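You operate a simulated robot arm through the tools that you are given. There is no shell and no other tool. Be economical: measure what you need, move in short steps, check, and stop when the job is done.

You are at the controls of a simulated two-armed robot. One attempt, no reset.

## Task
Lock the small purple box away in the chest's teal drawer.
Fine: hold the chest while you work the drawer; turn the brass catch across again. Where these are worked on the way, their far stop is far enough and under half their travel is too little: brass catch, teal drawer.

Only the result counts: the job must be done as asked and must still hold three seconds after the hand-in. Knocking over, shifting, dropping, spilling or breaking anything else fails it.

## Robot
Two 7-joint arms with two-finger parallel grippers on one trunk, on a base that drives. Base frame: it is fixed to the floor where the robot stands at the start and does not move with it; the origin is under the middle of the robot, x ahead of it, y to its left, z up. Lengths are in m, angles in rad, forces in N, time in s.
The left shoulder is at the start at [0.07, 0.134, 1.151], the right one opposite. With the tool pointing down near the work surface each hand reaches from about 0.1 to 0.64 m from the robot's upright axis, wherever it stands, measured 20 degrees to its own side. Places, roughly: brass catch [0.5, 0.2, 0.9]; chest da [0.6, 0.1, 0.8]; teal drawer [0.6, 0.1, 0.8]. Payload 1.57 kg a hand.
The TCP of each hand is the grasp point between the finger pads, 0.03 m short of the fingertips. In the tool frame z runs along the fingers and y along their closing line. The gripper opens to 0.08 m. The fingers are 0.017 m wide and 0.012 m thick; the gripper's body (0.04 by 0.082 m) begins 0.08 m behind the TCP.
Orientation is that of the tool frame in the base frame, as a unit quaternion [x, y, z, w]. With the fingers straight down and closing along the base's y, the tool's x points along the base's -x, its y along +y and its z along -z.

## Interface
- The arms move only by the tool play_rows. It takes "left_steps", "right_steps" or both (then of equal length, played together; a hand with none holds still); each is a list of rows, each a list of 7 numbers: the gripper command, from -1 (fully open) to 1 (shut), values between in proportion, then the shift along the tool's x, y, z in m, then the turn, a rotation vector about the tool's x, y, z in rad. In form: [[hand, dx, dy, dz, wx, wy, wz], ...]. A call has 1 to 10 rows; each row is the pose to reach, as a shift and turn from the pose commanded when the call began, along the tool's axes at that moment. Rows are played at 5 a second. More than 0.05 m and 0.15 rad between two rows, or a gripper value outside its range, and nothing of the call is played. Where a pose cannot be reached the arm comes as near as it can. A force on the tool above 50 N (or 10 N above the force at the start of the call, whichever is more), or a blocked arm, ends the call early, and 0.2 s more pass. Each finger travels about 0.153 m/s and halts on what it meets, pressing with about 22 N; the grip force reading is that of the motor and also rises with nothing between the fingers. The clock runs only during rows and for 0.2 s after the last one: add rows that repeat a pose to give the fingers time. The reply holds the time, the measured pose of the TCP, the force on the tool along the base axes, the opening and the grip force, in the units named above and with some noise, with the torque about the TCP (base axes, N m) and any sound that the robot's microphone picked up.
- Cameras (640 x 400 px; columns grow to the right, rows downward): "scene" is now at [0.1344, 0.0047, 1.3702]; the picture's right is [0.06, -1.00, 0.00], its down [-0.66, -0.04, -0.75] and it looks along [0.74, 0.05, -0.67] (base axes); focal length 249 px, centre (320, 200). "left" rides on the left gripper at [0.072, 0.007, -0.122] in its tool frame; the picture's right is [-0.09, 1.00, 0.00], its down [-0.84, -0.08, -0.54] and it looks along [-0.54, -0.05, 0.84] (tool axes); focal length 238 px, centre (320, 200). "right" rides on the right gripper at [0.072, -0.007, -0.122] in its tool frame; the picture's right is [0.09, 1.00, 0.00], its down [-0.84, 0.08, -0.54] and it looks along [-0.54, 0.05, 0.84] (tool axes); focal length 238 px, centre (320, 200). There is no depth. A picture from a camera that has moved, and an enlarged one, comes with that camera's place and axes in the base frame and with its lens.
- snapshot(camera): a new picture of that camera. It takes no simulated time.
- raise_lower(by): slides the trunk up (or, below 0, down) by that many m; the arms and the scene camera ride with it, the base frame stays. It gives what a move gives, with no picture.
- base_move(legs): drives the robot by 1 to 6 legs, each [ahead, left, turn to the left] in m, m and rad, along the robot's own axes; the way and the turn of a leg run together, so that a leg with both is an arc; at most 1.5 m and 3.142 rad a leg. The arms and the cameras ride along, it lands a little off, and it stops where it bumps. It gives what a move gives.
- turn_head(pan, tilt): turns the head with the scene camera to pan (to the left, within 1.501 rad either way) and tilt (down, from -0.506 to 1.204), counted from straight ahead of the robot. It gives what a move gives.
- close_up(camera, box): a new picture of the part [left, top, right, bottom] of that camera's present view, enlarged. It takes no simulated time.
- hand_in(): hands the job in; it is judged then, once.

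Go step by step. Nothing tells you exact positions but the pictures and the camera data: compare them with the known pose of the tool, close in by small moves and look again before you grip or let go. The budget is 120 turns and 100 pictures, counting those below and the enlarged ones. Unless the task says otherwise, let go and move clear before handing in, and close with one line.

The tools are called after "Emit:" by a JSON object that holds its "op" and its "data". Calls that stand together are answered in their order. play_rows: Moves the arms, as the interface text tells. Its arguments: {"type":"object","properties":{"left_steps":{"type":"array","items":{"type":"array","items":{"type":"number"}}},"right_steps":{"type":"array","items":{"type":"array","items":{"type":"number"}}}},"required":[]} The other tools are called the same way: raise_lower (by) slides the trunk up or down; base_move (legs) drives the base; turn_head (pan, tilt) turns the head that bears the scene camera; snapshot (camera) takes a picture; close_up (camera, box) takes an enlarged picture of a part of a camera's view; hand_in () hands the job in.

At the start:

```text
time_s: 0.0
left_tool_pos: [0.4261, 0.2025, 1.1074]
left_ee_rot: [0.0, 1.0, 0.0, -0.001]
left_force: [-0.2, -0.2, 0.8]
left_wrist_torque: [-0.01, 0.02, 0.02]
left_grip_width: 0.0801
left_finger_force: 0.0
right_tool_pos: [0.4267, -0.1105, 1.1148]
right_ee_rot: [0.0, 1.0, -0.001, 0.0]
right_force: [0.1, -0.6, 0.5]
right_wrist_torque: [0.01, -0.01, -0.02]
right_grip_width: 0.0797
right_finger_force: 0.0
trunk travel left (down, up): [-0.725, 0.215]
robot x, y, heading: [0.0012, -0.0009, 0.006]
head pan, tilt: [0.063, 0.728]
```

scene: 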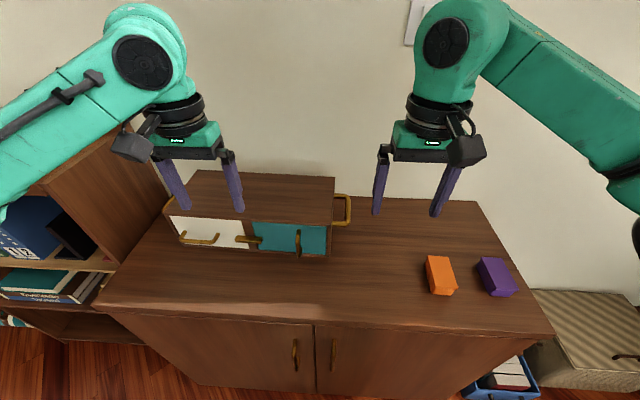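
right: 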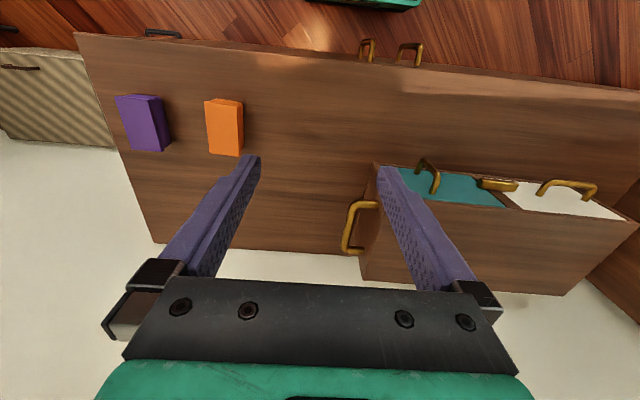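
left: 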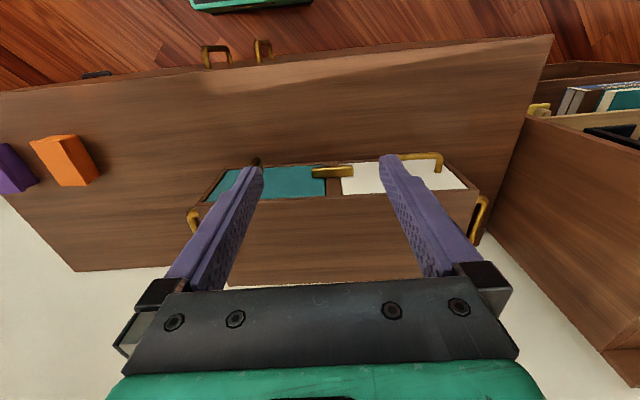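

The chest stands at left-centre with a white drawer, a brass catch in the middle and a teal drawer on the right; the purple box lies at far right. I'll enlarge the chest and the boxes first.

Emit:
{"op": "close_up", "data": {"camera": "scene", "box": [150, 160, 370, 297]}}

Emit:
{"op": "close_up", "data": {"camera": "scene", "box": [400, 230, 540, 317]}}

Emit:
{"op": "close_up", "data": {"camera": "left", "box": [180, 130, 500, 330]}}

```text
2.91 times, centred on (260, 228) of scene
camera zoom: at [0.1344, 0.0047, 1.3702], right [0.06, -1.0, 0.0], down [-0.66, -0.04, -0.75], along [0.74, 0.05, -0.67], focal length 725 px, centre (494, 117)
```

zoom: 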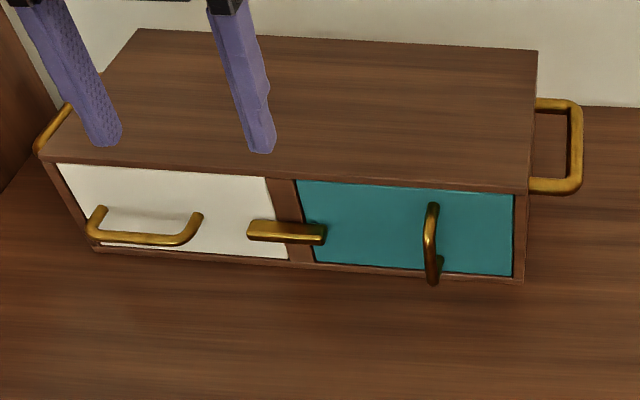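

```text
4.57 times, centred on (470, 274) of scene
camera zoom: at [0.1344, 0.0047, 1.3702], right [0.06, -1.0, 0.0], down [-0.66, -0.04, -0.75], along [0.74, 0.05, -0.67], focal length 1139 px, centre (-366, -136)
```

zoom: 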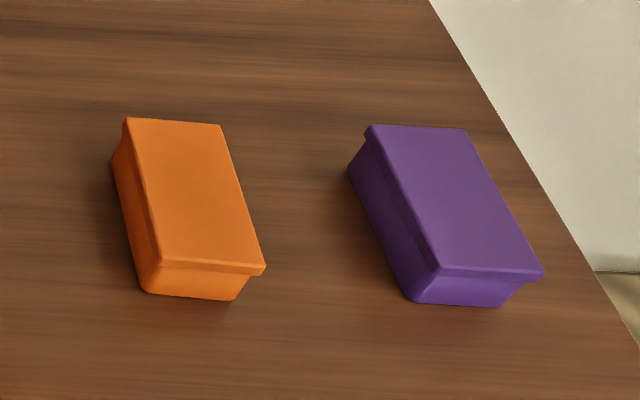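

```text
2.00 times, centred on (340, 230) of left
camera zoom: at [0.354, 0.2091, 1.2291], right [0.09, 1.0, 0.0], down [0.84, -0.08, 0.54], along [0.54, -0.05, -0.84], focal length 477 px, centre (280, 140)
```

zoom: 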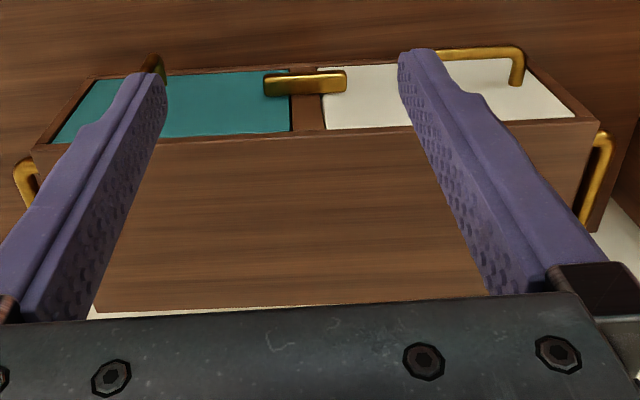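

I take the chest to span about x 0.54–0.73, y 0.0–0.42 with its top at z 0.93. The catch is near [0.52, 0.21, 0.87], the teal handle near [0.50, 0.08, 0.88], the right carrying handle near [0.63, -0.04, 0.9] and the purple box near [0.487, -0.40, 0.82]. I'll drive a little ahead so that all of it is in reach.

Emit:
{"op": "base_move", "data": {"legs": [[0.1, 0, 0]]}}

Emit:
{"op": "snapshot", "data": {"camera": "scene"}}

Emit:
{"op": "snapshot", "data": {"camera": "left"}}

```text
time_s: 1.1
left_tool_pos: [0.5255, 0.2034, 1.1065]
left_ee_rot: [-0.002, 1.0, 0.0, 0.001]
left_force: [-0.2, 0.4, 0.1]
left_wrist_torque: [0.04, -0.02, -0.02]
left_grip_width: 0.0801
left_finger_force: 0.2
right_tool_pos: [0.5256, -0.1101, 1.1154]
right_ee_rot: [-0.001, 1.0, 0.0, 0.001]
right_force: [-0.1, 0.7, -0.7]
right_wrist_torque: [0.0, -0.01, -0.01]
right_grip_width: 0.0802
right_finger_force: 0.1
trunk travel left (down, up): [-0.725, 0.215]
robot x, y, heading: [0.0983, -0.0015, 0.004]
head pan, tilt: [0.063, 0.728]
```

```text
93 pictures are left
camera scene: at [0.2331, 0.005, 1.3704], right [0.06, -1.0, 0.0], down [-0.66, -0.04, -0.75], along [0.75, 0.05, -0.66], focal length 249 px, centre (320, 200)
```

scene: 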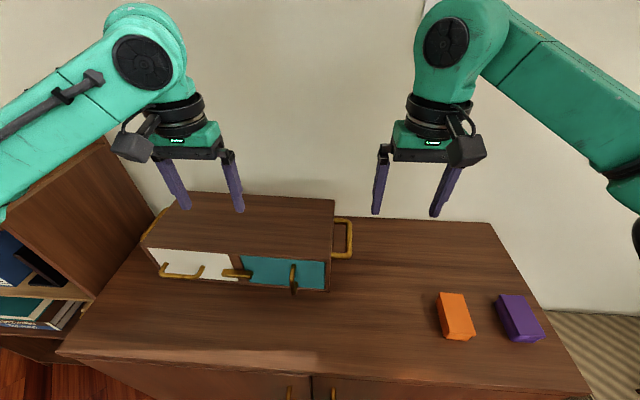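

```text
92 pictures are left
camera left: at [0.4524, 0.2099, 1.2297], right [0.09, 1.0, 0.0], down [0.84, -0.07, 0.54], along [0.54, -0.05, -0.84], focal length 238 px, centre (320, 200)
```

left: 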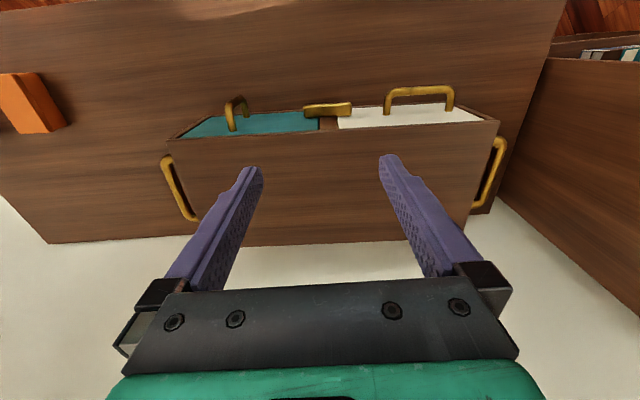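

The base moved the full 0.1 m without a bump. I'll zoom in on the catch, the teal handle and the right carrying handle from the new spot to fix their positions by parallax.

Emit:
{"op": "close_up", "data": {"camera": "scene", "box": [200, 210, 360, 310]}}

Emit:
{"op": "close_up", "data": {"camera": "left", "box": [160, 80, 480, 280]}}

Emit:
{"op": "snapshot", "data": {"camera": "right"}}

```text
4.00 times, centred on (280, 260) of scene
camera zoom: at [0.2331, 0.005, 1.3704], right [0.06, -1.0, 0.0], down [-0.66, -0.04, -0.75], along [0.75, 0.05, -0.66], focal length 996 px, centre (480, -40)
```

zoom: 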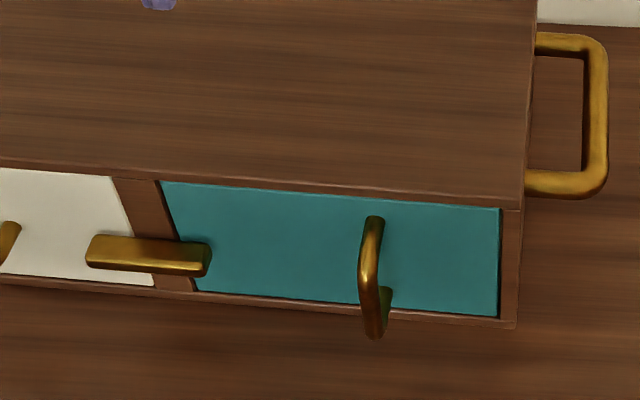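

```text
2.00 times, centred on (320, 180) of left
camera zoom: at [0.4524, 0.2099, 1.2297], right [0.09, 1.0, 0.0], down [0.84, -0.07, 0.54], along [0.54, -0.05, -0.84], focal length 477 px, centre (320, 240)
```

zoom: 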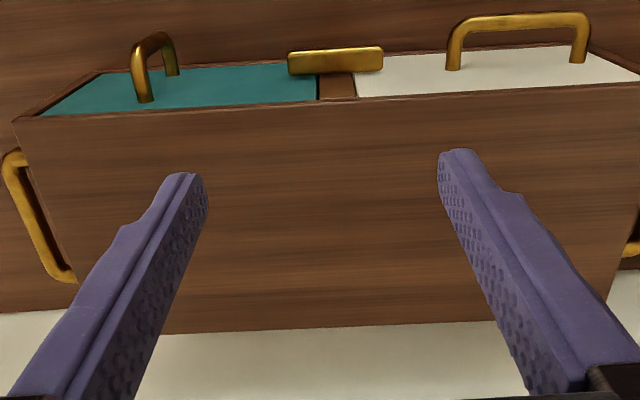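

```text
89 pictures are left
camera right: at [0.4533, -0.1172, 1.2366], right [-0.09, 1.0, 0.0], down [0.84, 0.08, 0.54], along [0.54, 0.05, -0.84], focal length 238 px, centre (320, 200)
```

right: 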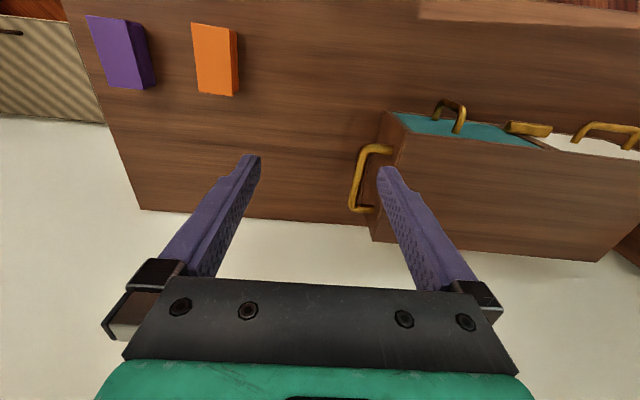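

Parallax gives the catch centre at [0.530, 0.2125, 0.876], about 0.068 long and 0.018 proud of the front at x 0.543. The teal handle is a vertical bar at [0.511, 0.084, 0.84–0.905]. The right carrying bar is at [0.635, -0.041, 0.889] and runs along x. The right hand will hold that carrying bar, so I move it above it first.

Emit:
{"op": "play_rows", "data": {"right_steps": [[0, -0.035, 0.022, 0.02, 0, 0, 0], [0, -0.075, 0.045, 0.04, 0, 0, 0], [0, -0.11, 0.067, 0.07, 0, 0, 0], [0, -0.11, 0.067, 0.11, 0, 0, 0], [0, -0.11, 0.067, 0.13, 0, 0, 0], [0, -0.11, 0.067, 0.13, 0, 0, 0]]}}

Emit:
{"op": "snapshot", "data": {"camera": "right"}}

Emit:
{"op": "snapshot", "data": {"camera": "scene"}}

```text
refused: row 2 steps farther than a row can; nothing moved
```

```text
88 pictures are left
camera right: at [0.4533, -0.1172, 1.2366], right [-0.09, 1.0, 0.0], down [0.84, 0.08, 0.54], along [0.54, 0.05, -0.84], focal length 238 px, centre (320, 200)
```

right: 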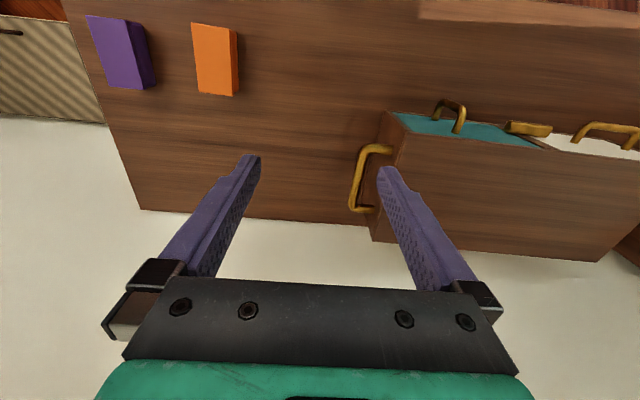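

```text
87 pictures are left
camera scene: at [0.2331, 0.005, 1.3704], right [0.06, -1.0, 0.0], down [-0.66, -0.04, -0.75], along [0.75, 0.05, -0.66], focal length 249 px, centre (320, 200)
```

scene: 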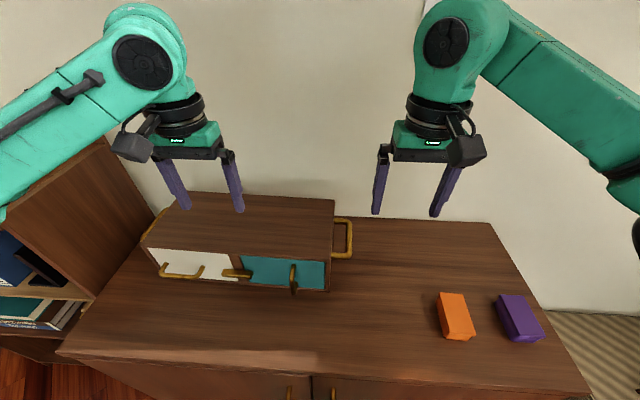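

The steps were slightly too long, so nothing moved. I'll repeat the move with shorter ones.

Emit:
{"op": "play_rows", "data": {"right_steps": [[0, -0.03, 0.018, 0.015, 0, 0, 0], [0, -0.06, 0.036, 0.035, 0, 0, 0], [0, -0.09, 0.054, 0.06, 0, 0, 0], [0, -0.11, 0.067, 0.09, 0, 0, 0], [0, -0.11, 0.067, 0.125, 0, 0, 0], [0, -0.11, 0.067, 0.125, 0, 0, 0]]}}

Emit:
{"op": "snapshot", "data": {"camera": "right"}}

Emit:
{"op": "close_up", "data": {"camera": "scene", "box": [240, 160, 400, 260]}}

```text
time_s: 2.5
left_tool_pos: [0.5255, 0.2041, 1.1078]
left_ee_rot: [-0.002, 1.0, -0.001, 0.0]
left_force: [0.3, -1.0, 0.1]
left_wrist_torque: [0.01, 0.0, 0.02]
left_grip_width: 0.0801
left_finger_force: 0.1
right_tool_pos: [0.6397, -0.0433, 0.9887]
right_ee_rot: [-0.001, 1.0, 0.001, 0.001]
right_force: [0.1, -0.4, 0.8]
right_wrist_torque: [0.01, 0.0, 0.0]
right_grip_width: 0.0398
right_finger_force: 0.0
trunk travel left (down, up): [-0.725, 0.215]
robot x, y, heading: [0.0957, 0.0013, -0.001]
head pan, tilt: [0.063, 0.728]
```

```text
86 pictures are left
camera right: at [0.5668, -0.0497, 1.1101], right [-0.09, 1.0, 0.0], down [0.84, 0.08, 0.54], along [0.54, 0.05, -0.84], focal length 238 px, centre (320, 200)
```

right: 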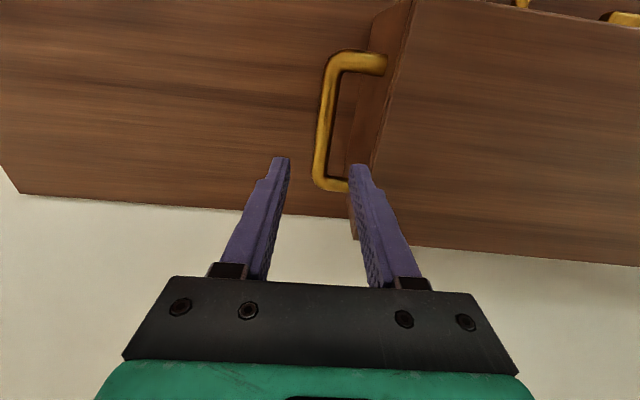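

```text
4.00 times, centred on (320, 210) of scene
camera zoom: at [0.2346, 0.0053, 1.3702], right [0.06, -1.0, 0.0], down [-0.66, -0.04, -0.75], along [0.74, 0.05, -0.67], focal length 996 px, centre (320, 160)
```

zoom: 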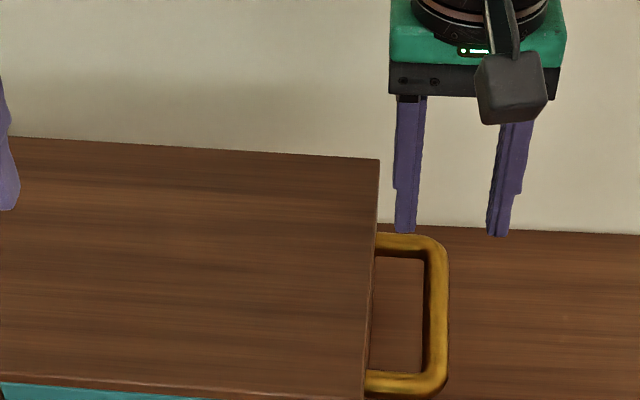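

The bar sits centred between the fingers at y -0.042 and is clear from about x 0.59 to 0.675. I'll lower 0.10 m around it.

Emit:
{"op": "play_rows", "data": {"right_steps": [[0, 0.008, 0, 0.03, 0, 0, 0], [0, 0.008, 0, 0.06, 0, 0, 0], [0, 0.008, 0, 0.085, 0, 0, 0], [0, 0.008, 0, 0.105, 0, 0, 0], [0, 0.008, 0, 0.105, 0, 0, 0]]}}

Emit:
{"op": "snapshot", "data": {"camera": "right"}}

```text
time_s: 3.8
left_tool_pos: [0.5263, 0.2026, 1.1076]
left_ee_rot: [-0.001, 1.0, -0.001, 0.0]
left_force: [0.9, -0.4, 0.7]
left_wrist_torque: [0.0, 0.04, 0.03]
left_grip_width: 0.0799
left_finger_force: 0.1
right_tool_pos: [0.6289, -0.0446, 0.8846]
right_ee_rot: [-0.002, 1.0, 0.0, 0.0]
right_force: [-0.6, -0.1, -0.5]
right_wrist_torque: [0.03, -0.01, -0.01]
right_grip_width: 0.0399
right_finger_force: 0.1
trunk travel left (down, up): [-0.725, 0.215]
robot x, y, heading: [0.1018, -0.0012, 0.003]
head pan, tilt: [0.063, 0.728]
```

```text
84 pictures are left
camera right: at [0.5563, -0.0509, 1.0057], right [-0.09, 1.0, 0.0], down [0.84, 0.08, 0.54], along [0.54, 0.05, -0.84], focal length 238 px, centre (320, 200)
```

right: 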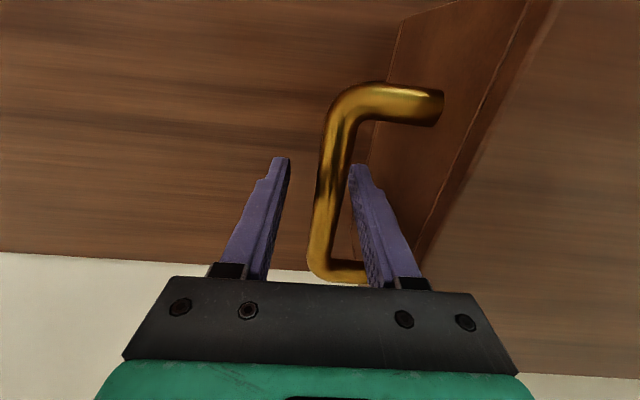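

The bar is between the fingers, slightly toward the inner one. I'll shift 3 mm and close.

Emit:
{"op": "play_rows", "data": {"right_steps": [[0.3, 0, 0.003, 0, 0, 0, 0], [0.6, 0, 0.003, 0, 0, 0, 0], [1, 0, 0.003, 0, 0, 0, 0], [1, 0, 0.003, 0, 0, 0, 0]]}}

Emit:
{"op": "close_up", "data": {"camera": "scene", "box": [200, 210, 360, 310]}}

```text
time_s: 4.8
left_tool_pos: [0.5251, 0.2043, 1.1076]
left_ee_rot: [-0.002, 1.0, -0.001, -0.001]
left_force: [-1.0, -0.9, 0.4]
left_wrist_torque: [0.03, 0.02, 0.02]
left_grip_width: 0.0799
left_finger_force: 0.0
right_tool_pos: [0.6295, -0.0404, 0.8837]
right_ee_rot: [0.0, 1.0, 0.0, 0.0]
right_force: [-0.6, 3.9, 0.4]
right_wrist_torque: [-0.04, -0.11, -0.39]
right_grip_width: 0.0161
right_finger_force: 22.3
trunk travel left (down, up): [-0.725, 0.215]
robot x, y, heading: [0.1019, -0.0025, 0.005]
head pan, tilt: [0.063, 0.728]
```

```text
4.00 times, centred on (280, 260) of scene
camera zoom: at [0.2351, 0.0062, 1.3701], right [0.06, -1.0, 0.0], down [-0.66, -0.04, -0.75], along [0.74, 0.05, -0.67], focal length 996 px, centre (480, -40)
```

zoom: 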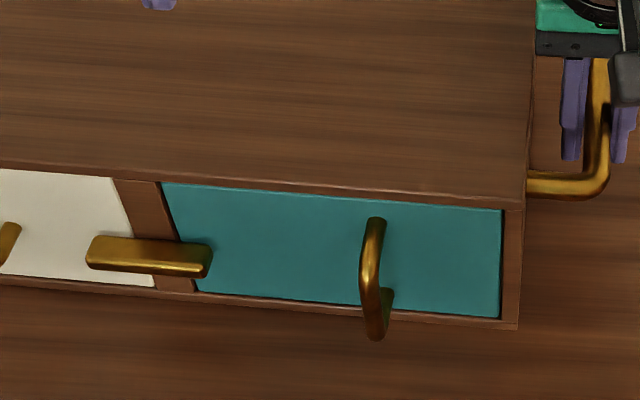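

The right hand grips the 16 mm bar firmly and the chest hasn't moved. Next the closed left fingers go in front of the chest, above the left end of the catch.

Emit:
{"op": "play_rows", "data": {"left_steps": [[0, 0.01, 0.015, 0.03, 0, 0, 0], [1, 0.01, 0.035, 0.06, 0, 0, 0], [1, 0, 0.036, 0.1, 0, 0, 0], [1, -0.001, 0.036, 0.14, 0, 0, 0], [1, -0.001, 0.036, 0.17, 0, 0, 0], [1, -0.001, 0.036, 0.17, 0, 0, 0]]}}

Emit:
{"op": "snapshot", "data": {"camera": "left"}}

Emit:
{"op": "close_up", "data": {"camera": "scene", "box": [150, 200, 310, 300]}}

```text
time_s: 6.2
left_tool_pos: [0.5269, 0.239, 0.9361]
left_ee_rot: [-0.001, 1.0, 0.0, 0.0]
left_force: [1.0, -1.2, 0.1]
left_wrist_torque: [0.0, 0.01, 0.01]
left_grip_width: 0.0
left_finger_force: 21.8
right_tool_pos: [0.6286, -0.0403, 0.8856]
right_ee_rot: [-0.001, 1.0, 0.0, 0.0]
right_force: [0.9, 1.9, -0.1]
right_wrist_torque: [-0.02, 0.03, -0.41]
right_grip_width: 0.016
right_finger_force: 21.6
trunk travel left (down, up): [-0.725, 0.215]
robot x, y, heading: [0.0991, -0.0013, 0.002]
head pan, tilt: [0.063, 0.728]
```

```text
82 pictures are left
camera left: at [0.4547, 0.2464, 1.0578], right [0.09, 1.0, 0.0], down [0.84, -0.07, 0.54], along [0.54, -0.05, -0.84], focal length 238 px, centre (320, 200)
```

left: 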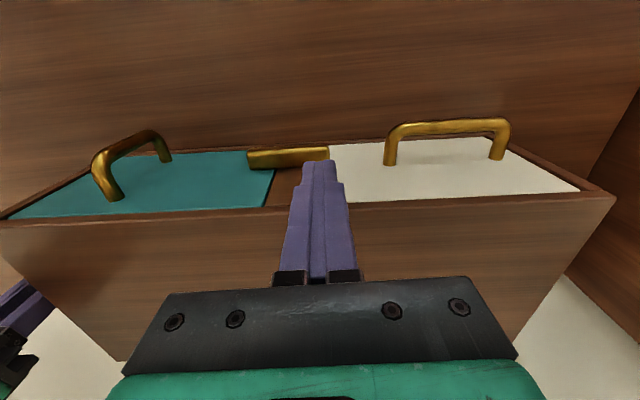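

```text
4.00 times, centred on (230, 250) of scene
camera zoom: at [0.2352, 0.0056, 1.3701], right [0.06, -1.0, 0.0], down [-0.66, -0.04, -0.75], along [0.74, 0.05, -0.67], focal length 996 px, centre (680, 0)
```

zoom: 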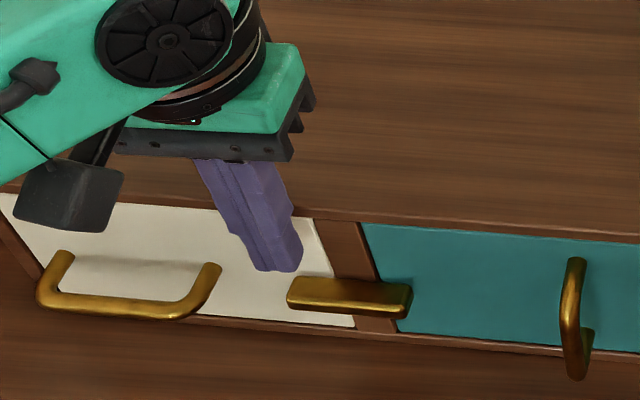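

The closed tips are just above the left end of the catch at x 0.527, clear of the chest front. I'll push down gently and watch the force.

Emit:
{"op": "play_rows", "data": {"left_steps": [[1, 0, 0, 0.01, 0, 0, 0], [1, 0, 0, 0.02, 0, 0, 0], [1, 0, 0, 0.027, 0, 0, 0], [1, 0, 0, 0.034, 0, 0, 0], [1, 0, 0, 0.034, 0, 0, 0]]}}

Emit:
{"op": "close_up", "data": {"camera": "scene", "box": [150, 200, 310, 300]}}

```text
time_s: 7.3
left_tool_pos: [0.5273, 0.2375, 0.9038]
left_ee_rot: [-0.002, 1.0, -0.002, -0.001]
left_force: [0.4, -0.8, -0.6]
left_wrist_torque: [0.0, 0.0, -0.01]
left_grip_width: 0.0
left_finger_force: 21.4
right_tool_pos: [0.6289, -0.0399, 0.8844]
right_ee_rot: [-0.001, 1.0, 0.0, -0.001]
right_force: [0.7, 1.5, 0.1]
right_wrist_torque: [0.02, 0.02, -0.4]
right_grip_width: 0.0159
right_finger_force: 22.4
trunk travel left (down, up): [-0.725, 0.215]
robot x, y, heading: [0.1011, 0.0014, -0.002]
head pan, tilt: [0.063, 0.728]
```

```text
4.00 times, centred on (230, 250) of scene
camera zoom: at [0.2352, 0.0055, 1.3701], right [0.06, -1.0, 0.0], down [-0.66, -0.04, -0.75], along [0.74, 0.05, -0.67], focal length 996 px, centre (680, 0)
```

zoom: 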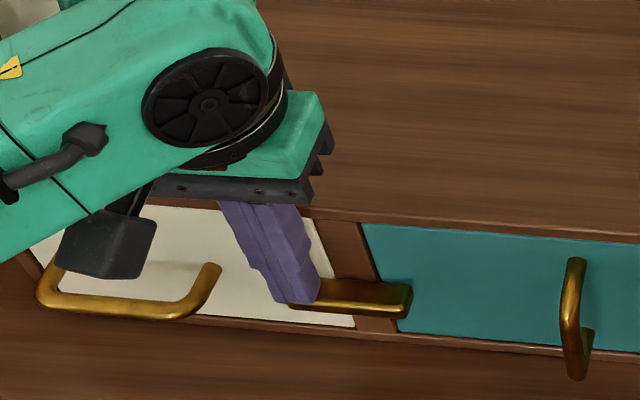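

No contact force yet. I'll go a little further down.

Emit:
{"op": "play_rows", "data": {"left_steps": [[1, 0, 0, 0.006, 0, 0, 0], [1, 0, 0, 0.012, 0, 0, 0], [1, 0, 0, 0.018, 0, 0, 0], [1, 0, 0, 0.018, 0, 0, 0]]}}

Emit:
{"op": "close_up", "data": {"camera": "scene", "box": [150, 200, 310, 300]}}

```text
time_s: 8.3
left_tool_pos: [0.5259, 0.2405, 0.8859]
left_ee_rot: [-0.002, 1.0, 0.0, -0.001]
left_force: [0.0, 1.1, 0.2]
left_wrist_torque: [0.0, -0.01, -0.03]
left_grip_width: 0.0001
left_finger_force: 21.4
right_tool_pos: [0.6292, -0.0414, 0.8857]
right_ee_rot: [-0.001, 1.0, 0.0, 0.001]
right_force: [0.3, 1.1, -0.5]
right_wrist_torque: [0.0, 0.01, -0.35]
right_grip_width: 0.0161
right_finger_force: 21.9
trunk travel left (down, up): [-0.725, 0.215]
robot x, y, heading: [0.1024, 0.0011, 0.001]
head pan, tilt: [0.063, 0.728]
```

```text
4.00 times, centred on (230, 250) of scene
camera zoom: at [0.2352, 0.0056, 1.3701], right [0.06, -1.0, 0.0], down [-0.66, -0.04, -0.75], along [0.74, 0.05, -0.67], focal length 996 px, centre (680, 0)
```

zoom: 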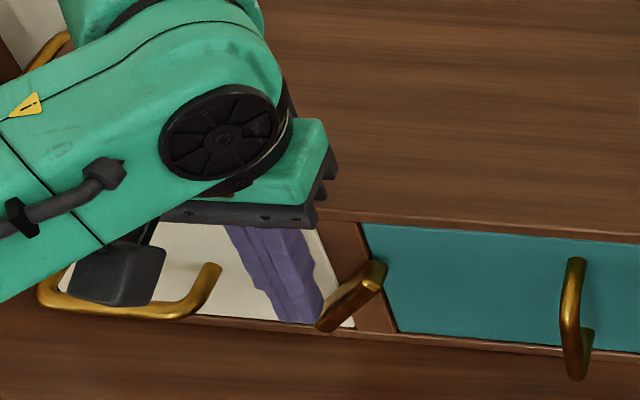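

The catch turns freely with its left end going down. I'll go lower and then press inward (-y) to bring it fully upright.

Emit:
{"op": "play_rows", "data": {"left_steps": [[1, 0, 0, 0.01, 0, 0, 0], [1, 0, 0, 0.02, 0, 0, 0], [1, 0, -0.008, 0.02, 0, 0, 0], [1, 0, -0.014, 0.02, 0, 0, 0], [1, 0, -0.018, 0.02, 0, 0, 0], [1, 0, -0.018, 0.02, 0, 0, 0]]}}

Emit:
{"op": "close_up", "data": {"camera": "scene", "box": [150, 200, 310, 300]}}

```text
time_s: 9.8
left_tool_pos: [0.5261, 0.2271, 0.8661]
left_ee_rot: [-0.004, 1.0, 0.005, -0.002]
left_force: [-10.0, 44.0, 6.1]
left_wrist_torque: [-0.15, 0.03, -0.31]
left_grip_width: 0.0
left_finger_force: 21.1
right_tool_pos: [0.6309, -0.0448, 0.8842]
right_ee_rot: [0.003, 1.0, -0.005, 0.003]
right_force: [13.2, -36.1, 3.7]
right_wrist_torque: [0.38, 0.23, -0.19]
right_grip_width: 0.0158
right_finger_force: 22.3
trunk travel left (down, up): [-0.725, 0.215]
robot x, y, heading: [0.0998, -0.0018, 0.004]
head pan, tilt: [0.063, 0.728]
```

```text
4.00 times, centred on (230, 250) of scene
camera zoom: at [0.2344, 0.0063, 1.3704], right [0.06, -1.0, 0.0], down [-0.66, -0.04, -0.75], along [0.74, 0.05, -0.67], focal length 996 px, centre (680, 0)
```

zoom: 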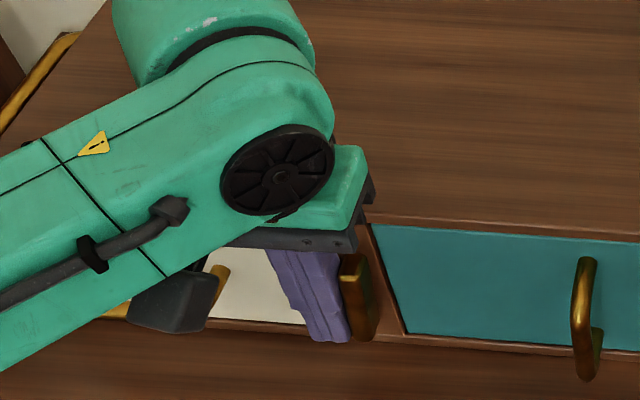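

The catch is upright at its stop. I pressed against the stop hard enough to flex the held chest a few mm, so I back off at once.

Emit:
{"op": "play_rows", "data": {"left_steps": [[1, 0, 0.008, 0, 0, 0, 0], [1, 0, 0.02, 0, 0, 0, 0], [1, 0.0, 0.025, -0.03, 0, 0, 0], [1, 0.01, 0.025, -0.07, 0, 0, 0], [1, 0.02, 0.0, -0.1, 0, 0, 0], [1, 0.02, 0.0, -0.1, 0, 0, 0]]}}

Emit:
{"op": "close_up", "data": {"camera": "scene", "box": [150, 200, 310, 300]}}

Emit:
{"op": "close_up", "data": {"camera": "scene", "box": [200, 210, 360, 310]}}

```text
time_s: 11.2
left_tool_pos: [0.5078, 0.2248, 0.969]
left_ee_rot: [-0.002, 1.0, -0.001, -0.001]
left_force: [0.0, 0.2, -0.2]
left_wrist_torque: [0.01, -0.01, 0.0]
left_grip_width: 0.0
left_finger_force: 21.5
right_tool_pos: [0.629, -0.0394, 0.8842]
right_ee_rot: [-0.001, 1.0, 0.001, 0.0]
right_force: [-0.2, 2.9, -0.2]
right_wrist_torque: [-0.01, 0.14, -0.31]
right_grip_width: 0.0157
right_finger_force: 22.3
trunk travel left (down, up): [-0.725, 0.215]
robot x, y, heading: [0.1007, -0.0028, 0.003]
head pan, tilt: [0.063, 0.728]
```

```text
4.00 times, centred on (230, 250) of scene
camera zoom: at [0.235, 0.0064, 1.3701], right [0.06, -1.0, 0.0], down [-0.66, -0.04, -0.75], along [0.74, 0.05, -0.67], focal length 996 px, centre (680, 0)
```

zoom: 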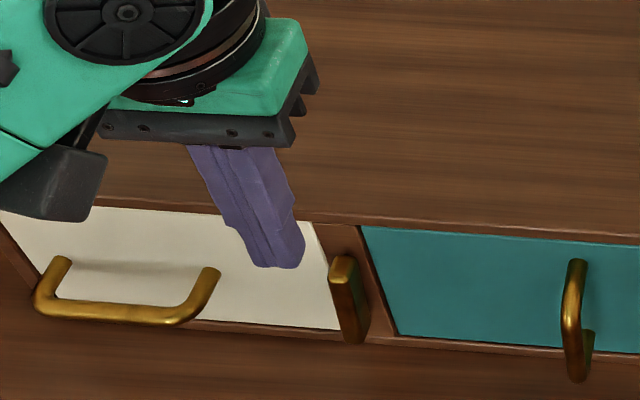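

```text
4.00 times, centred on (280, 260) of scene
camera zoom: at [0.235, 0.0064, 1.3701], right [0.06, -1.0, 0.0], down [-0.66, -0.04, -0.75], along [0.74, 0.05, -0.67], focal length 996 px, centre (480, -40)
```

zoom: 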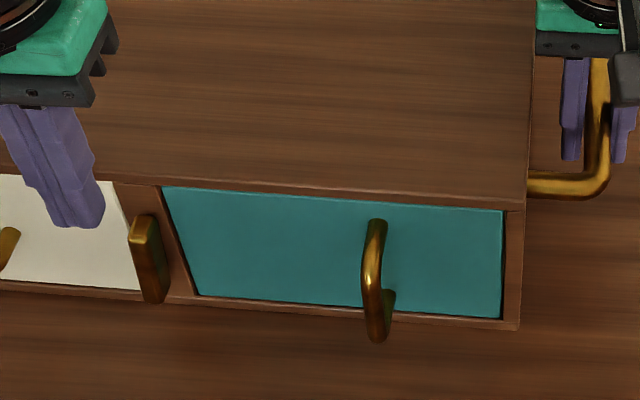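

The chest sprang back and the catch stands upright on the divider. Next the left hand moves above the teal handle, half open.

Emit:
{"op": "play_rows", "data": {"left_steps": [[1, 0, -0.03, -0.025, 0, 0, 0], [0.5, 0, -0.07, -0.025, 0, 0, 0], [0, 0, -0.11, -0.025, 0, 0, 0], [0, -0.003, -0.14, -0.025, 0, 0, 0], [0, -0.003, -0.14, -0.025, 0, 0, 0]]}}

Emit:
{"op": "snapshot", "data": {"camera": "left"}}

Emit:
{"op": "close_up", "data": {"camera": "scene", "box": [200, 210, 360, 310]}}

```text
time_s: 12.3
left_tool_pos: [0.51, 0.0809, 0.9935]
left_ee_rot: [-0.002, 1.0, -0.001, 0.0]
left_force: [0.3, 0.4, 0.3]
left_wrist_torque: [0.02, 0.0, -0.03]
left_grip_width: 0.0402
left_finger_force: 0.1
right_tool_pos: [0.629, -0.0409, 0.8844]
right_ee_rot: [0.0, 1.0, -0.001, 0.0]
right_force: [0.8, 3.6, 0.4]
right_wrist_torque: [-0.08, 0.19, -0.38]
right_grip_width: 0.0159
right_finger_force: 21.5
trunk travel left (down, up): [-0.725, 0.215]
robot x, y, heading: [0.1045, -0.0001, 0.003]
head pan, tilt: [0.063, 0.728]
```

```text
75 pictures are left
camera left: at [0.4381, 0.0886, 1.1143], right [0.09, 1.0, 0.0], down [0.84, -0.07, 0.54], along [0.54, -0.05, -0.84], focal length 238 px, centre (320, 200)
```

left: 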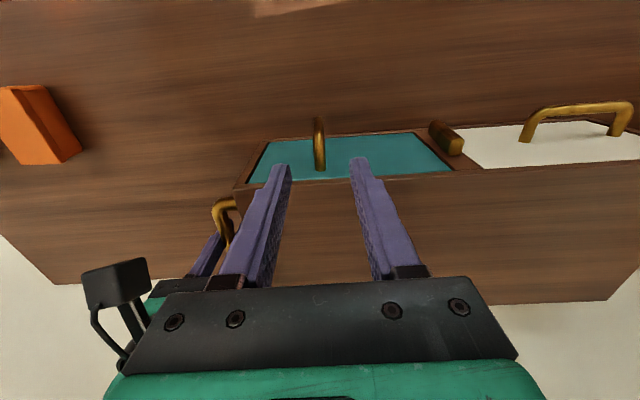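

```text
4.00 times, centred on (280, 260) of scene
camera zoom: at [0.2353, 0.006, 1.3702], right [0.06, -1.0, 0.0], down [-0.66, -0.04, -0.75], along [0.74, 0.05, -0.67], focal length 996 px, centre (480, -40)
```

zoom: 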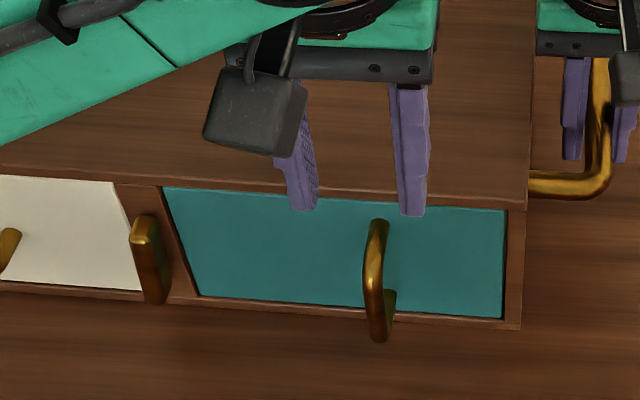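

The handle bar sits between the fingers at y ≈ 0.082 and x ≈ 0.50. I'll lower around it.

Emit:
{"op": "play_rows", "data": {"left_steps": [[0, 0.008, 0.001, 0.03, 0, 0, 0], [0, 0.008, 0.001, 0.06, 0, 0, 0], [0, 0.008, 0.001, 0.09, 0, 0, 0], [0, 0.008, 0.001, 0.118, 0, 0, 0], [0, 0.008, 0.001, 0.118, 0, 0, 0]]}}

Emit:
{"op": "snapshot", "data": {"camera": "left"}}

Emit:
{"op": "close_up", "data": {"camera": "scene", "box": [200, 210, 360, 310]}}

```text
time_s: 13.6
left_tool_pos: [0.5016, 0.0843, 0.8731]
left_ee_rot: [-0.002, 1.0, 0.0, -0.001]
left_force: [0.3, -0.1, 0.1]
left_wrist_torque: [0.0, 0.0, 0.0]
left_grip_width: 0.0401
left_finger_force: 0.1
right_tool_pos: [0.6294, -0.039, 0.8844]
right_ee_rot: [-0.001, 1.0, 0.0, -0.001]
right_force: [3.4, 1.6, 2.6]
right_wrist_torque: [-0.02, -0.03, -0.35]
right_grip_width: 0.0156
right_finger_force: 22.4
trunk travel left (down, up): [-0.725, 0.215]
robot x, y, heading: [0.101, -0.0014, 0.004]
head pan, tilt: [0.063, 0.728]
```

```text
73 pictures are left
camera left: at [0.4295, 0.0911, 0.9941], right [0.09, 1.0, 0.0], down [0.84, -0.07, 0.54], along [0.54, -0.05, -0.84], focal length 238 px, centre (320, 200)
```

left: 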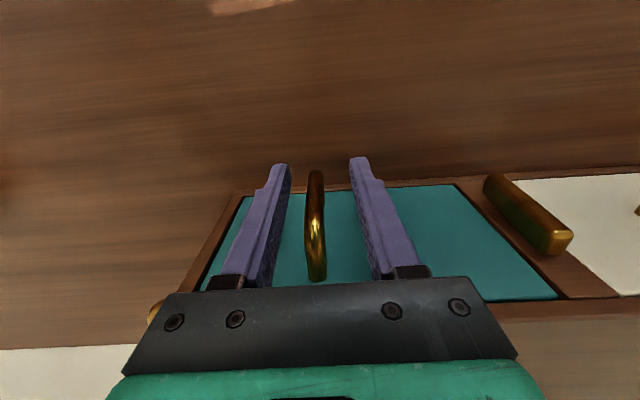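

```text
4.00 times, centred on (280, 260) of scene
camera zoom: at [0.2354, 0.0055, 1.3701], right [0.06, -1.0, 0.0], down [-0.66, -0.04, -0.75], along [0.74, 0.05, -0.67], focal length 996 px, centre (480, -40)
```

zoom: 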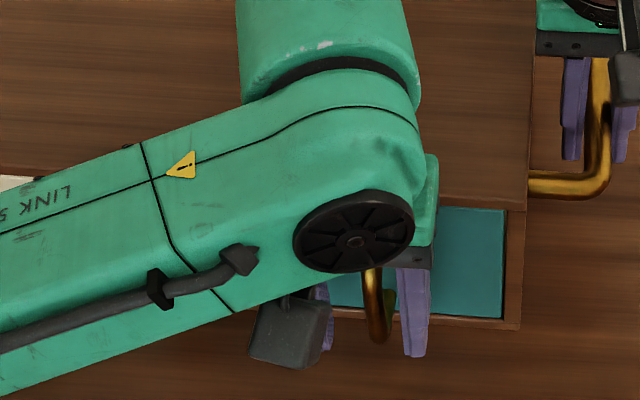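

The bar is between the pads. I'll centre 3–4 mm and close.

Emit:
{"op": "play_rows", "data": {"left_steps": [[0.2, -0.004, -0.003, 0, 0, 0, 0], [0.6, -0.004, -0.003, 0, 0, 0, 0], [1, -0.004, -0.003, 0, 0, 0, 0], [1, -0.004, -0.003, 0, 0, 0, 0]]}}

```text
time_s: 14.6
left_tool_pos: [0.5052, 0.0811, 0.8718]
left_ee_rot: [-0.001, 1.0, -0.002, -0.001]
left_force: [0.9, 0.3, -0.6]
left_wrist_torque: [0.21, -0.33, -0.01]
left_grip_width: 0.0108
left_finger_force: 22.0
right_tool_pos: [0.6307, -0.0401, 0.8847]
right_ee_rot: [0.0, 1.0, 0.0, 0.0]
right_force: [4.4, 0.4, 3.8]
right_wrist_torque: [0.01, -0.05, -0.38]
right_grip_width: 0.0159
right_finger_force: 21.6
trunk travel left (down, up): [-0.725, 0.215]
robot x, y, heading: [0.0974, -0.0015, 0.002]
head pan, tilt: [0.063, 0.728]
```

Handle gripped (11 mm). I'll pull slowly and watch the forces on both hands.

Emit:
{"op": "play_rows", "data": {"left_steps": [[1, 0.01, 0, 0, 0, 0, 0], [1, 0.02, 0, 0, 0, 0, 0], [1, 0.03, 0, 0, 0, 0, 0], [1, 0.04, 0, 0, 0, 0, 0], [1, 0.05, 0, 0, 0, 0, 0], [1, 0.06, 0, 0, 0, 0, 0]]}}

Emit:
{"op": "snapshot", "data": {"camera": "scene"}}

```text
time_s: 15.9
left_tool_pos: [0.4449, 0.0799, 0.8725]
left_ee_rot: [-0.002, 1.0, 0.0, -0.002]
left_force: [3.4, 2.2, 0.3]
left_wrist_torque: [-0.12, 0.56, 0.07]
left_grip_width: 0.0108
left_finger_force: 22.4
right_tool_pos: [0.6293, -0.0411, 0.8841]
right_ee_rot: [-0.001, 1.0, 0.0, 0.0]
right_force: [-0.4, -5.1, 8.6]
right_wrist_torque: [0.04, -0.02, -0.19]
right_grip_width: 0.0156
right_finger_force: 22.1
trunk travel left (down, up): [-0.725, 0.215]
robot x, y, heading: [0.1028, -0.0021, 0.0]
head pan, tilt: [0.063, 0.728]
```

```text
71 pictures are left
camera scene: at [0.2354, 0.0049, 1.3701], right [0.06, -1.0, 0.0], down [-0.66, -0.04, -0.75], along [0.74, 0.05, -0.67], focal length 249 px, centre (320, 200)
```

scene: 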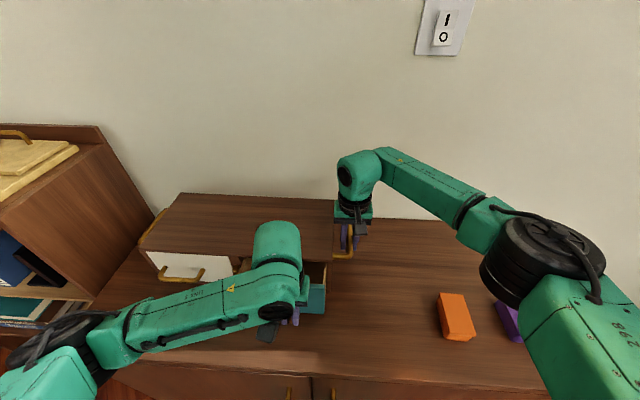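

The drawer slides easily and the chest stays put. I'll go on pulling.

Emit:
{"op": "play_rows", "data": {"left_steps": [[1, 0.01, 0, 0, 0, 0, 0], [1, 0.02, 0, 0, 0, 0, 0], [1, 0.03, 0, 0, 0, 0, 0], [1, 0.04, 0, 0, 0, 0, 0], [1, 0.05, 0, 0, 0, 0, 0], [1, 0.06, 0, 0, 0, 0, 0]]}}

Emit:
{"op": "snapshot", "data": {"camera": "scene"}}

```text
time_s: 17.4
left_tool_pos: [0.3957, 0.0779, 0.8726]
left_ee_rot: [-0.002, 1.0, 0.0, 0.0]
left_force: [1.9, 4.5, 0.4]
left_wrist_torque: [0.03, -0.62, 0.06]
left_grip_width: 0.0107
left_finger_force: 22.2
left hand out of reach, approached as far as the arm can: row 6
right_tool_pos: [0.6292, -0.041, 0.8843]
right_ee_rot: [-0.001, 1.0, 0.001, 0.0]
right_force: [1.4, -7.6, 4.7]
right_wrist_torque: [0.1, -0.01, -0.08]
right_grip_width: 0.0158
right_finger_force: 21.7
trunk travel left (down, up): [-0.725, 0.215]
robot x, y, heading: [0.1032, 0.0013, 0.0]
head pan, tilt: [0.063, 0.728]
```

```text
70 pictures are left
camera scene: at [0.2351, 0.0044, 1.3702], right [0.06, -1.0, 0.0], down [-0.66, -0.04, -0.75], along [0.74, 0.05, -0.67], focal length 249 px, centre (320, 200)
```

scene: 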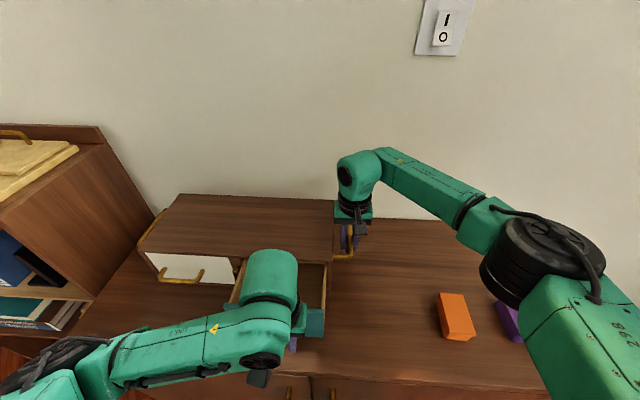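

The drawer is out about 0.11 m, but the left hand is at its inner reach limit. I'll release both hands, lift clear, back the base off about 6 cm and regrip, so I can pull the drawer fully and reach inside comfortably.

Emit:
{"op": "play_rows", "data": {"left_steps": [[0.3, 0, 0, 0, 0, 0, 0], [0, 0, 0, 0, 0, 0, 0], [0, 0, 0, -0.04, 0, 0, 0], [0, 0, 0, -0.08, 0, 0, 0], [0, 0, 0, -0.12, 0, 0, 0], [0, 0, 0, -0.12, 0, 0, 0]], "right_steps": [[0.3, 0, 0, 0, 0, 0, 0], [0, 0, -0.002, 0, 0, 0, 0], [0, 0, -0.002, -0.04, 0, 0, 0], [0, 0, -0.002, -0.08, 0, 0, 0], [0, 0, -0.002, -0.12, 0, 0, 0], [0, 0, -0.002, -0.12, 0, 0, 0]]}}

Emit:
{"op": "base_move", "data": {"legs": [[-0.06, 0, 0]]}}

Emit:
{"op": "snapshot", "data": {"camera": "scene"}}

Emit:
{"op": "snapshot", "data": {"camera": "left"}}

Emit:
{"op": "snapshot", "data": {"camera": "right"}}

```text
time_s: 18.8
left_tool_pos: [0.4066, 0.0625, 0.9738]
left_ee_rot: [-0.001, 1.0, 0.0, -0.001]
left_force: [-0.1, -1.0, 0.1]
left_wrist_torque: [-0.02, -0.03, -0.02]
left_grip_width: 0.0401
left_finger_force: 0.1
left hand out of reach, approached as far as the arm can: row 3, 4, 5, 6
right_tool_pos: [0.628, -0.0442, 1.007]
right_ee_rot: [-0.001, 1.0, -0.001, 0.001]
right_force: [-0.4, 0.6, 0.6]
right_wrist_torque: [0.0, -0.01, -0.01]
right_grip_width: 0.04
right_finger_force: 0.0
trunk travel left (down, up): [-0.725, 0.215]
robot x, y, heading: [0.1002, -0.0012, 0.002]
head pan, tilt: [0.063, 0.728]
```

```text
time_s: 19.7
left_tool_pos: [0.3507, 0.062, 0.9735]
left_ee_rot: [-0.002, 1.0, 0.0, -0.001]
left_force: [0.2, 0.6, 0.1]
left_wrist_torque: [0.0, 0.01, 0.01]
left_grip_width: 0.04
left_finger_force: 0.1
right_tool_pos: [0.5714, -0.044, 1.0033]
right_ee_rot: [0.0, 1.0, 0.0, -0.002]
right_force: [1.2, 0.0, 0.3]
right_wrist_torque: [0.02, -0.02, -0.01]
right_grip_width: 0.0402
right_finger_force: 0.1
trunk travel left (down, up): [-0.725, 0.215]
robot x, y, heading: [0.0407, 0.0031, 0.003]
head pan, tilt: [0.063, 0.728]
```

```text
69 pictures are left
camera scene: at [0.1775, 0.005, 1.3698], right [0.06, -1.0, 0.0], down [-0.67, -0.04, -0.74], along [0.74, 0.05, -0.67], focal length 249 px, centre (320, 200)
```

scene: 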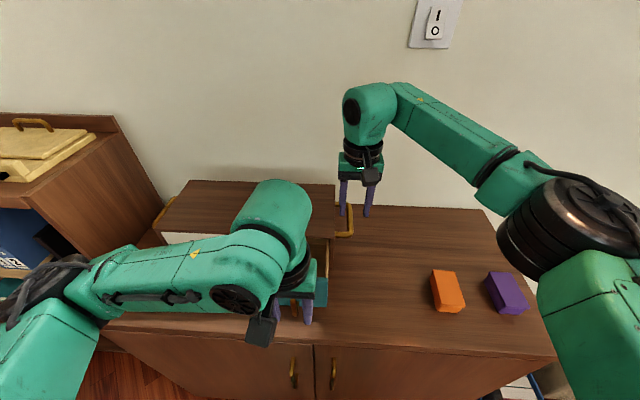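

```text
68 pictures are left
camera left: at [0.2784, 0.0695, 1.0954], right [0.09, 1.0, 0.0], down [0.84, -0.07, 0.54], along [0.54, -0.05, -0.84], focal length 238 px, centre (320, 200)
```

left: 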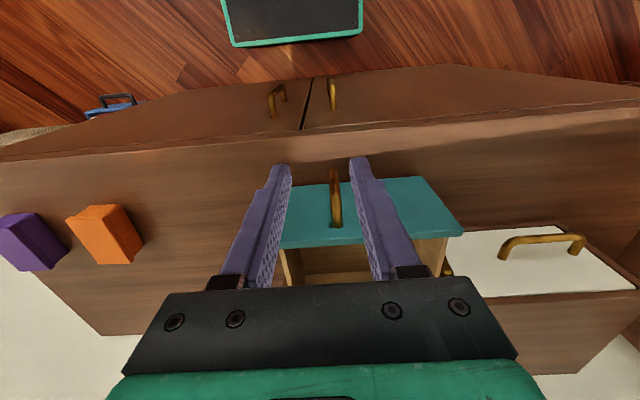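

```text
67 pictures are left
camera right: at [0.5, -0.0507, 1.1254], right [-0.09, 1.0, 0.0], down [0.84, 0.08, 0.54], along [0.54, 0.05, -0.84], focal length 238 px, centre (320, 200)
```

right: 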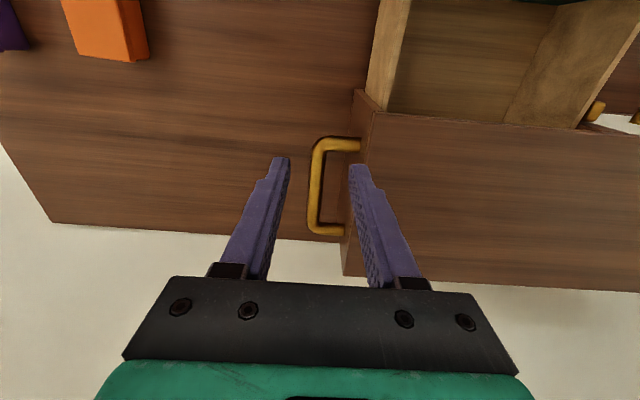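

The base backed off cleanly and the drawer stays open. I'll put the right hand back around the carrying bar and move the left hand above the handle.

Emit:
{"op": "play_rows", "data": {"right_steps": [[0, -0.03, -0.001, 0.0, 0, 0, 0], [0, -0.055, -0.002, 0.015, 0, 0, 0], [0, -0.055, -0.002, 0.05, 0, 0, 0], [0, -0.055, -0.002, 0.085, 0, 0, 0], [0, -0.055, -0.002, 0.118, 0, 0, 0], [0, -0.055, -0.002, 0.118, 0, 0, 0]], "left_steps": [[0, -0.02, 0.005, 0, 0, 0, 0], [0, -0.04, 0.01, 0, 0, 0, 0], [0, -0.04, 0.01, 0, 0, 0, 0], [0, -0.04, 0.01, 0, 0, 0, 0], [0, -0.04, 0.01, 0, 0, 0, 0], [0, -0.04, 0.01, 0, 0, 0, 0]]}}

Emit:
{"op": "snapshot", "data": {"camera": "left"}}

Emit:
{"op": "snapshot", "data": {"camera": "right"}}

```text
time_s: 21.1
left_tool_pos: [0.386, 0.0732, 0.9727]
left_ee_rot: [-0.002, 1.0, 0.0, 0.0]
left_force: [0.4, 0.3, 0.3]
left_wrist_torque: [-0.01, 0.01, 0.03]
left_grip_width: 0.04
left_finger_force: 0.2
right_tool_pos: [0.6246, -0.0463, 0.8854]
right_ee_rot: [-0.001, 1.0, 0.0, 0.001]
right_force: [-0.2, 0.6, 1.0]
right_wrist_torque: [0.01, 0.03, -0.02]
right_grip_width: 0.0399
right_finger_force: 0.0
trunk travel left (down, up): [-0.725, 0.215]
robot x, y, heading: [0.0401, -0.0026, 0.005]
head pan, tilt: [0.063, 0.728]
```

```text
66 pictures are left
camera left: at [0.3144, 0.0788, 1.0944], right [0.09, 1.0, 0.0], down [0.84, -0.07, 0.54], along [0.54, -0.05, -0.84], focal length 238 px, centre (320, 200)
```

left: 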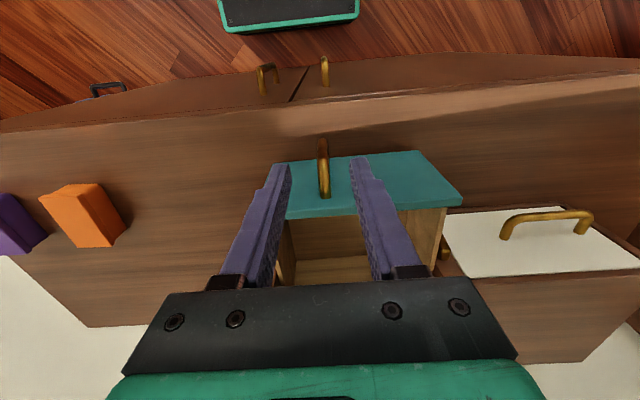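

```text
65 pictures are left
camera right: at [0.5512, -0.053, 1.007], right [-0.09, 1.0, 0.0], down [0.84, 0.08, 0.54], along [0.54, 0.05, -0.84], focal length 238 px, centre (320, 200)
```

right: 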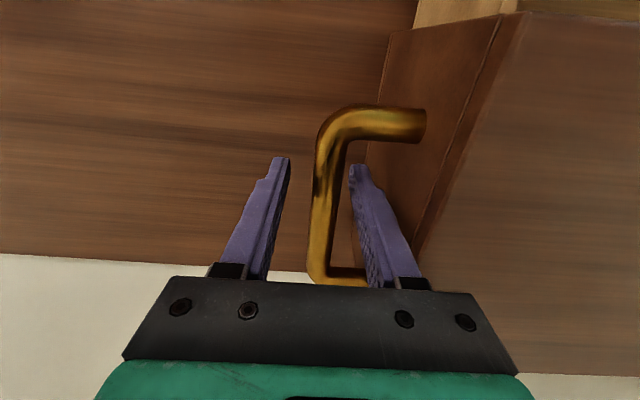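

The right bar is centred and the left hand is over the teal handle (y ≈ 0.074, x ≈ 0.39). I close the right hand and lower the left.

Emit:
{"op": "play_rows", "data": {"right_steps": [[0.4, 0, 0.002, 0, 0, 0, 0], [1, 0, 0.002, 0, 0, 0, 0], [1, 0, 0.002, 0, 0, 0, 0], [1, 0, 0.002, 0, 0, 0, 0], [1, 0, 0.002, 0, 0, 0, 0]], "left_steps": [[0, -0.006, 0.002, 0.025, 0, 0, 0], [0, -0.006, 0.002, 0.05, 0, 0, 0], [0, -0.006, 0.002, 0.075, 0, 0, 0], [0, -0.006, 0.002, 0.1, 0, 0, 0], [0, -0.006, 0.002, 0.1, 0, 0, 0]]}}

Emit:
{"op": "snapshot", "data": {"camera": "left"}}

```text
time_s: 22.3
left_tool_pos: [0.3929, 0.0769, 0.8716]
left_ee_rot: [-0.002, 1.0, 0.0, -0.001]
left_force: [-0.2, -0.1, 0.9]
left_wrist_torque: [0.01, 0.0, -0.02]
left_grip_width: 0.04
left_finger_force: 0.0
right_tool_pos: [0.6204, -0.0406, 0.8833]
right_ee_rot: [-0.01, 1.0, 0.001, -0.005]
right_force: [1.4, -4.0, 0.5]
right_wrist_torque: [0.05, -0.04, -0.29]
right_grip_width: 0.0157
right_finger_force: 21.6
right hand out of reach, approached as far as the arm can: row 1
trunk travel left (down, up): [-0.725, 0.215]
robot x, y, heading: [0.0398, 0.0012, 0.002]
head pan, tilt: [0.063, 0.728]
```

```text
64 pictures are left
camera left: at [0.3211, 0.0833, 0.9939], right [0.09, 1.0, 0.0], down [0.84, -0.07, 0.54], along [0.54, -0.05, -0.84], focal length 238 px, centre (320, 200)
```

left: 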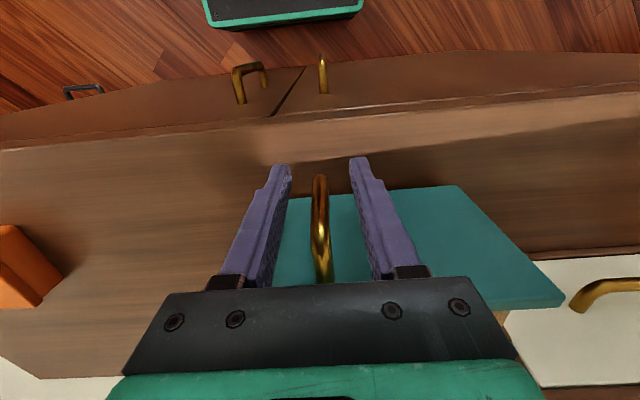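

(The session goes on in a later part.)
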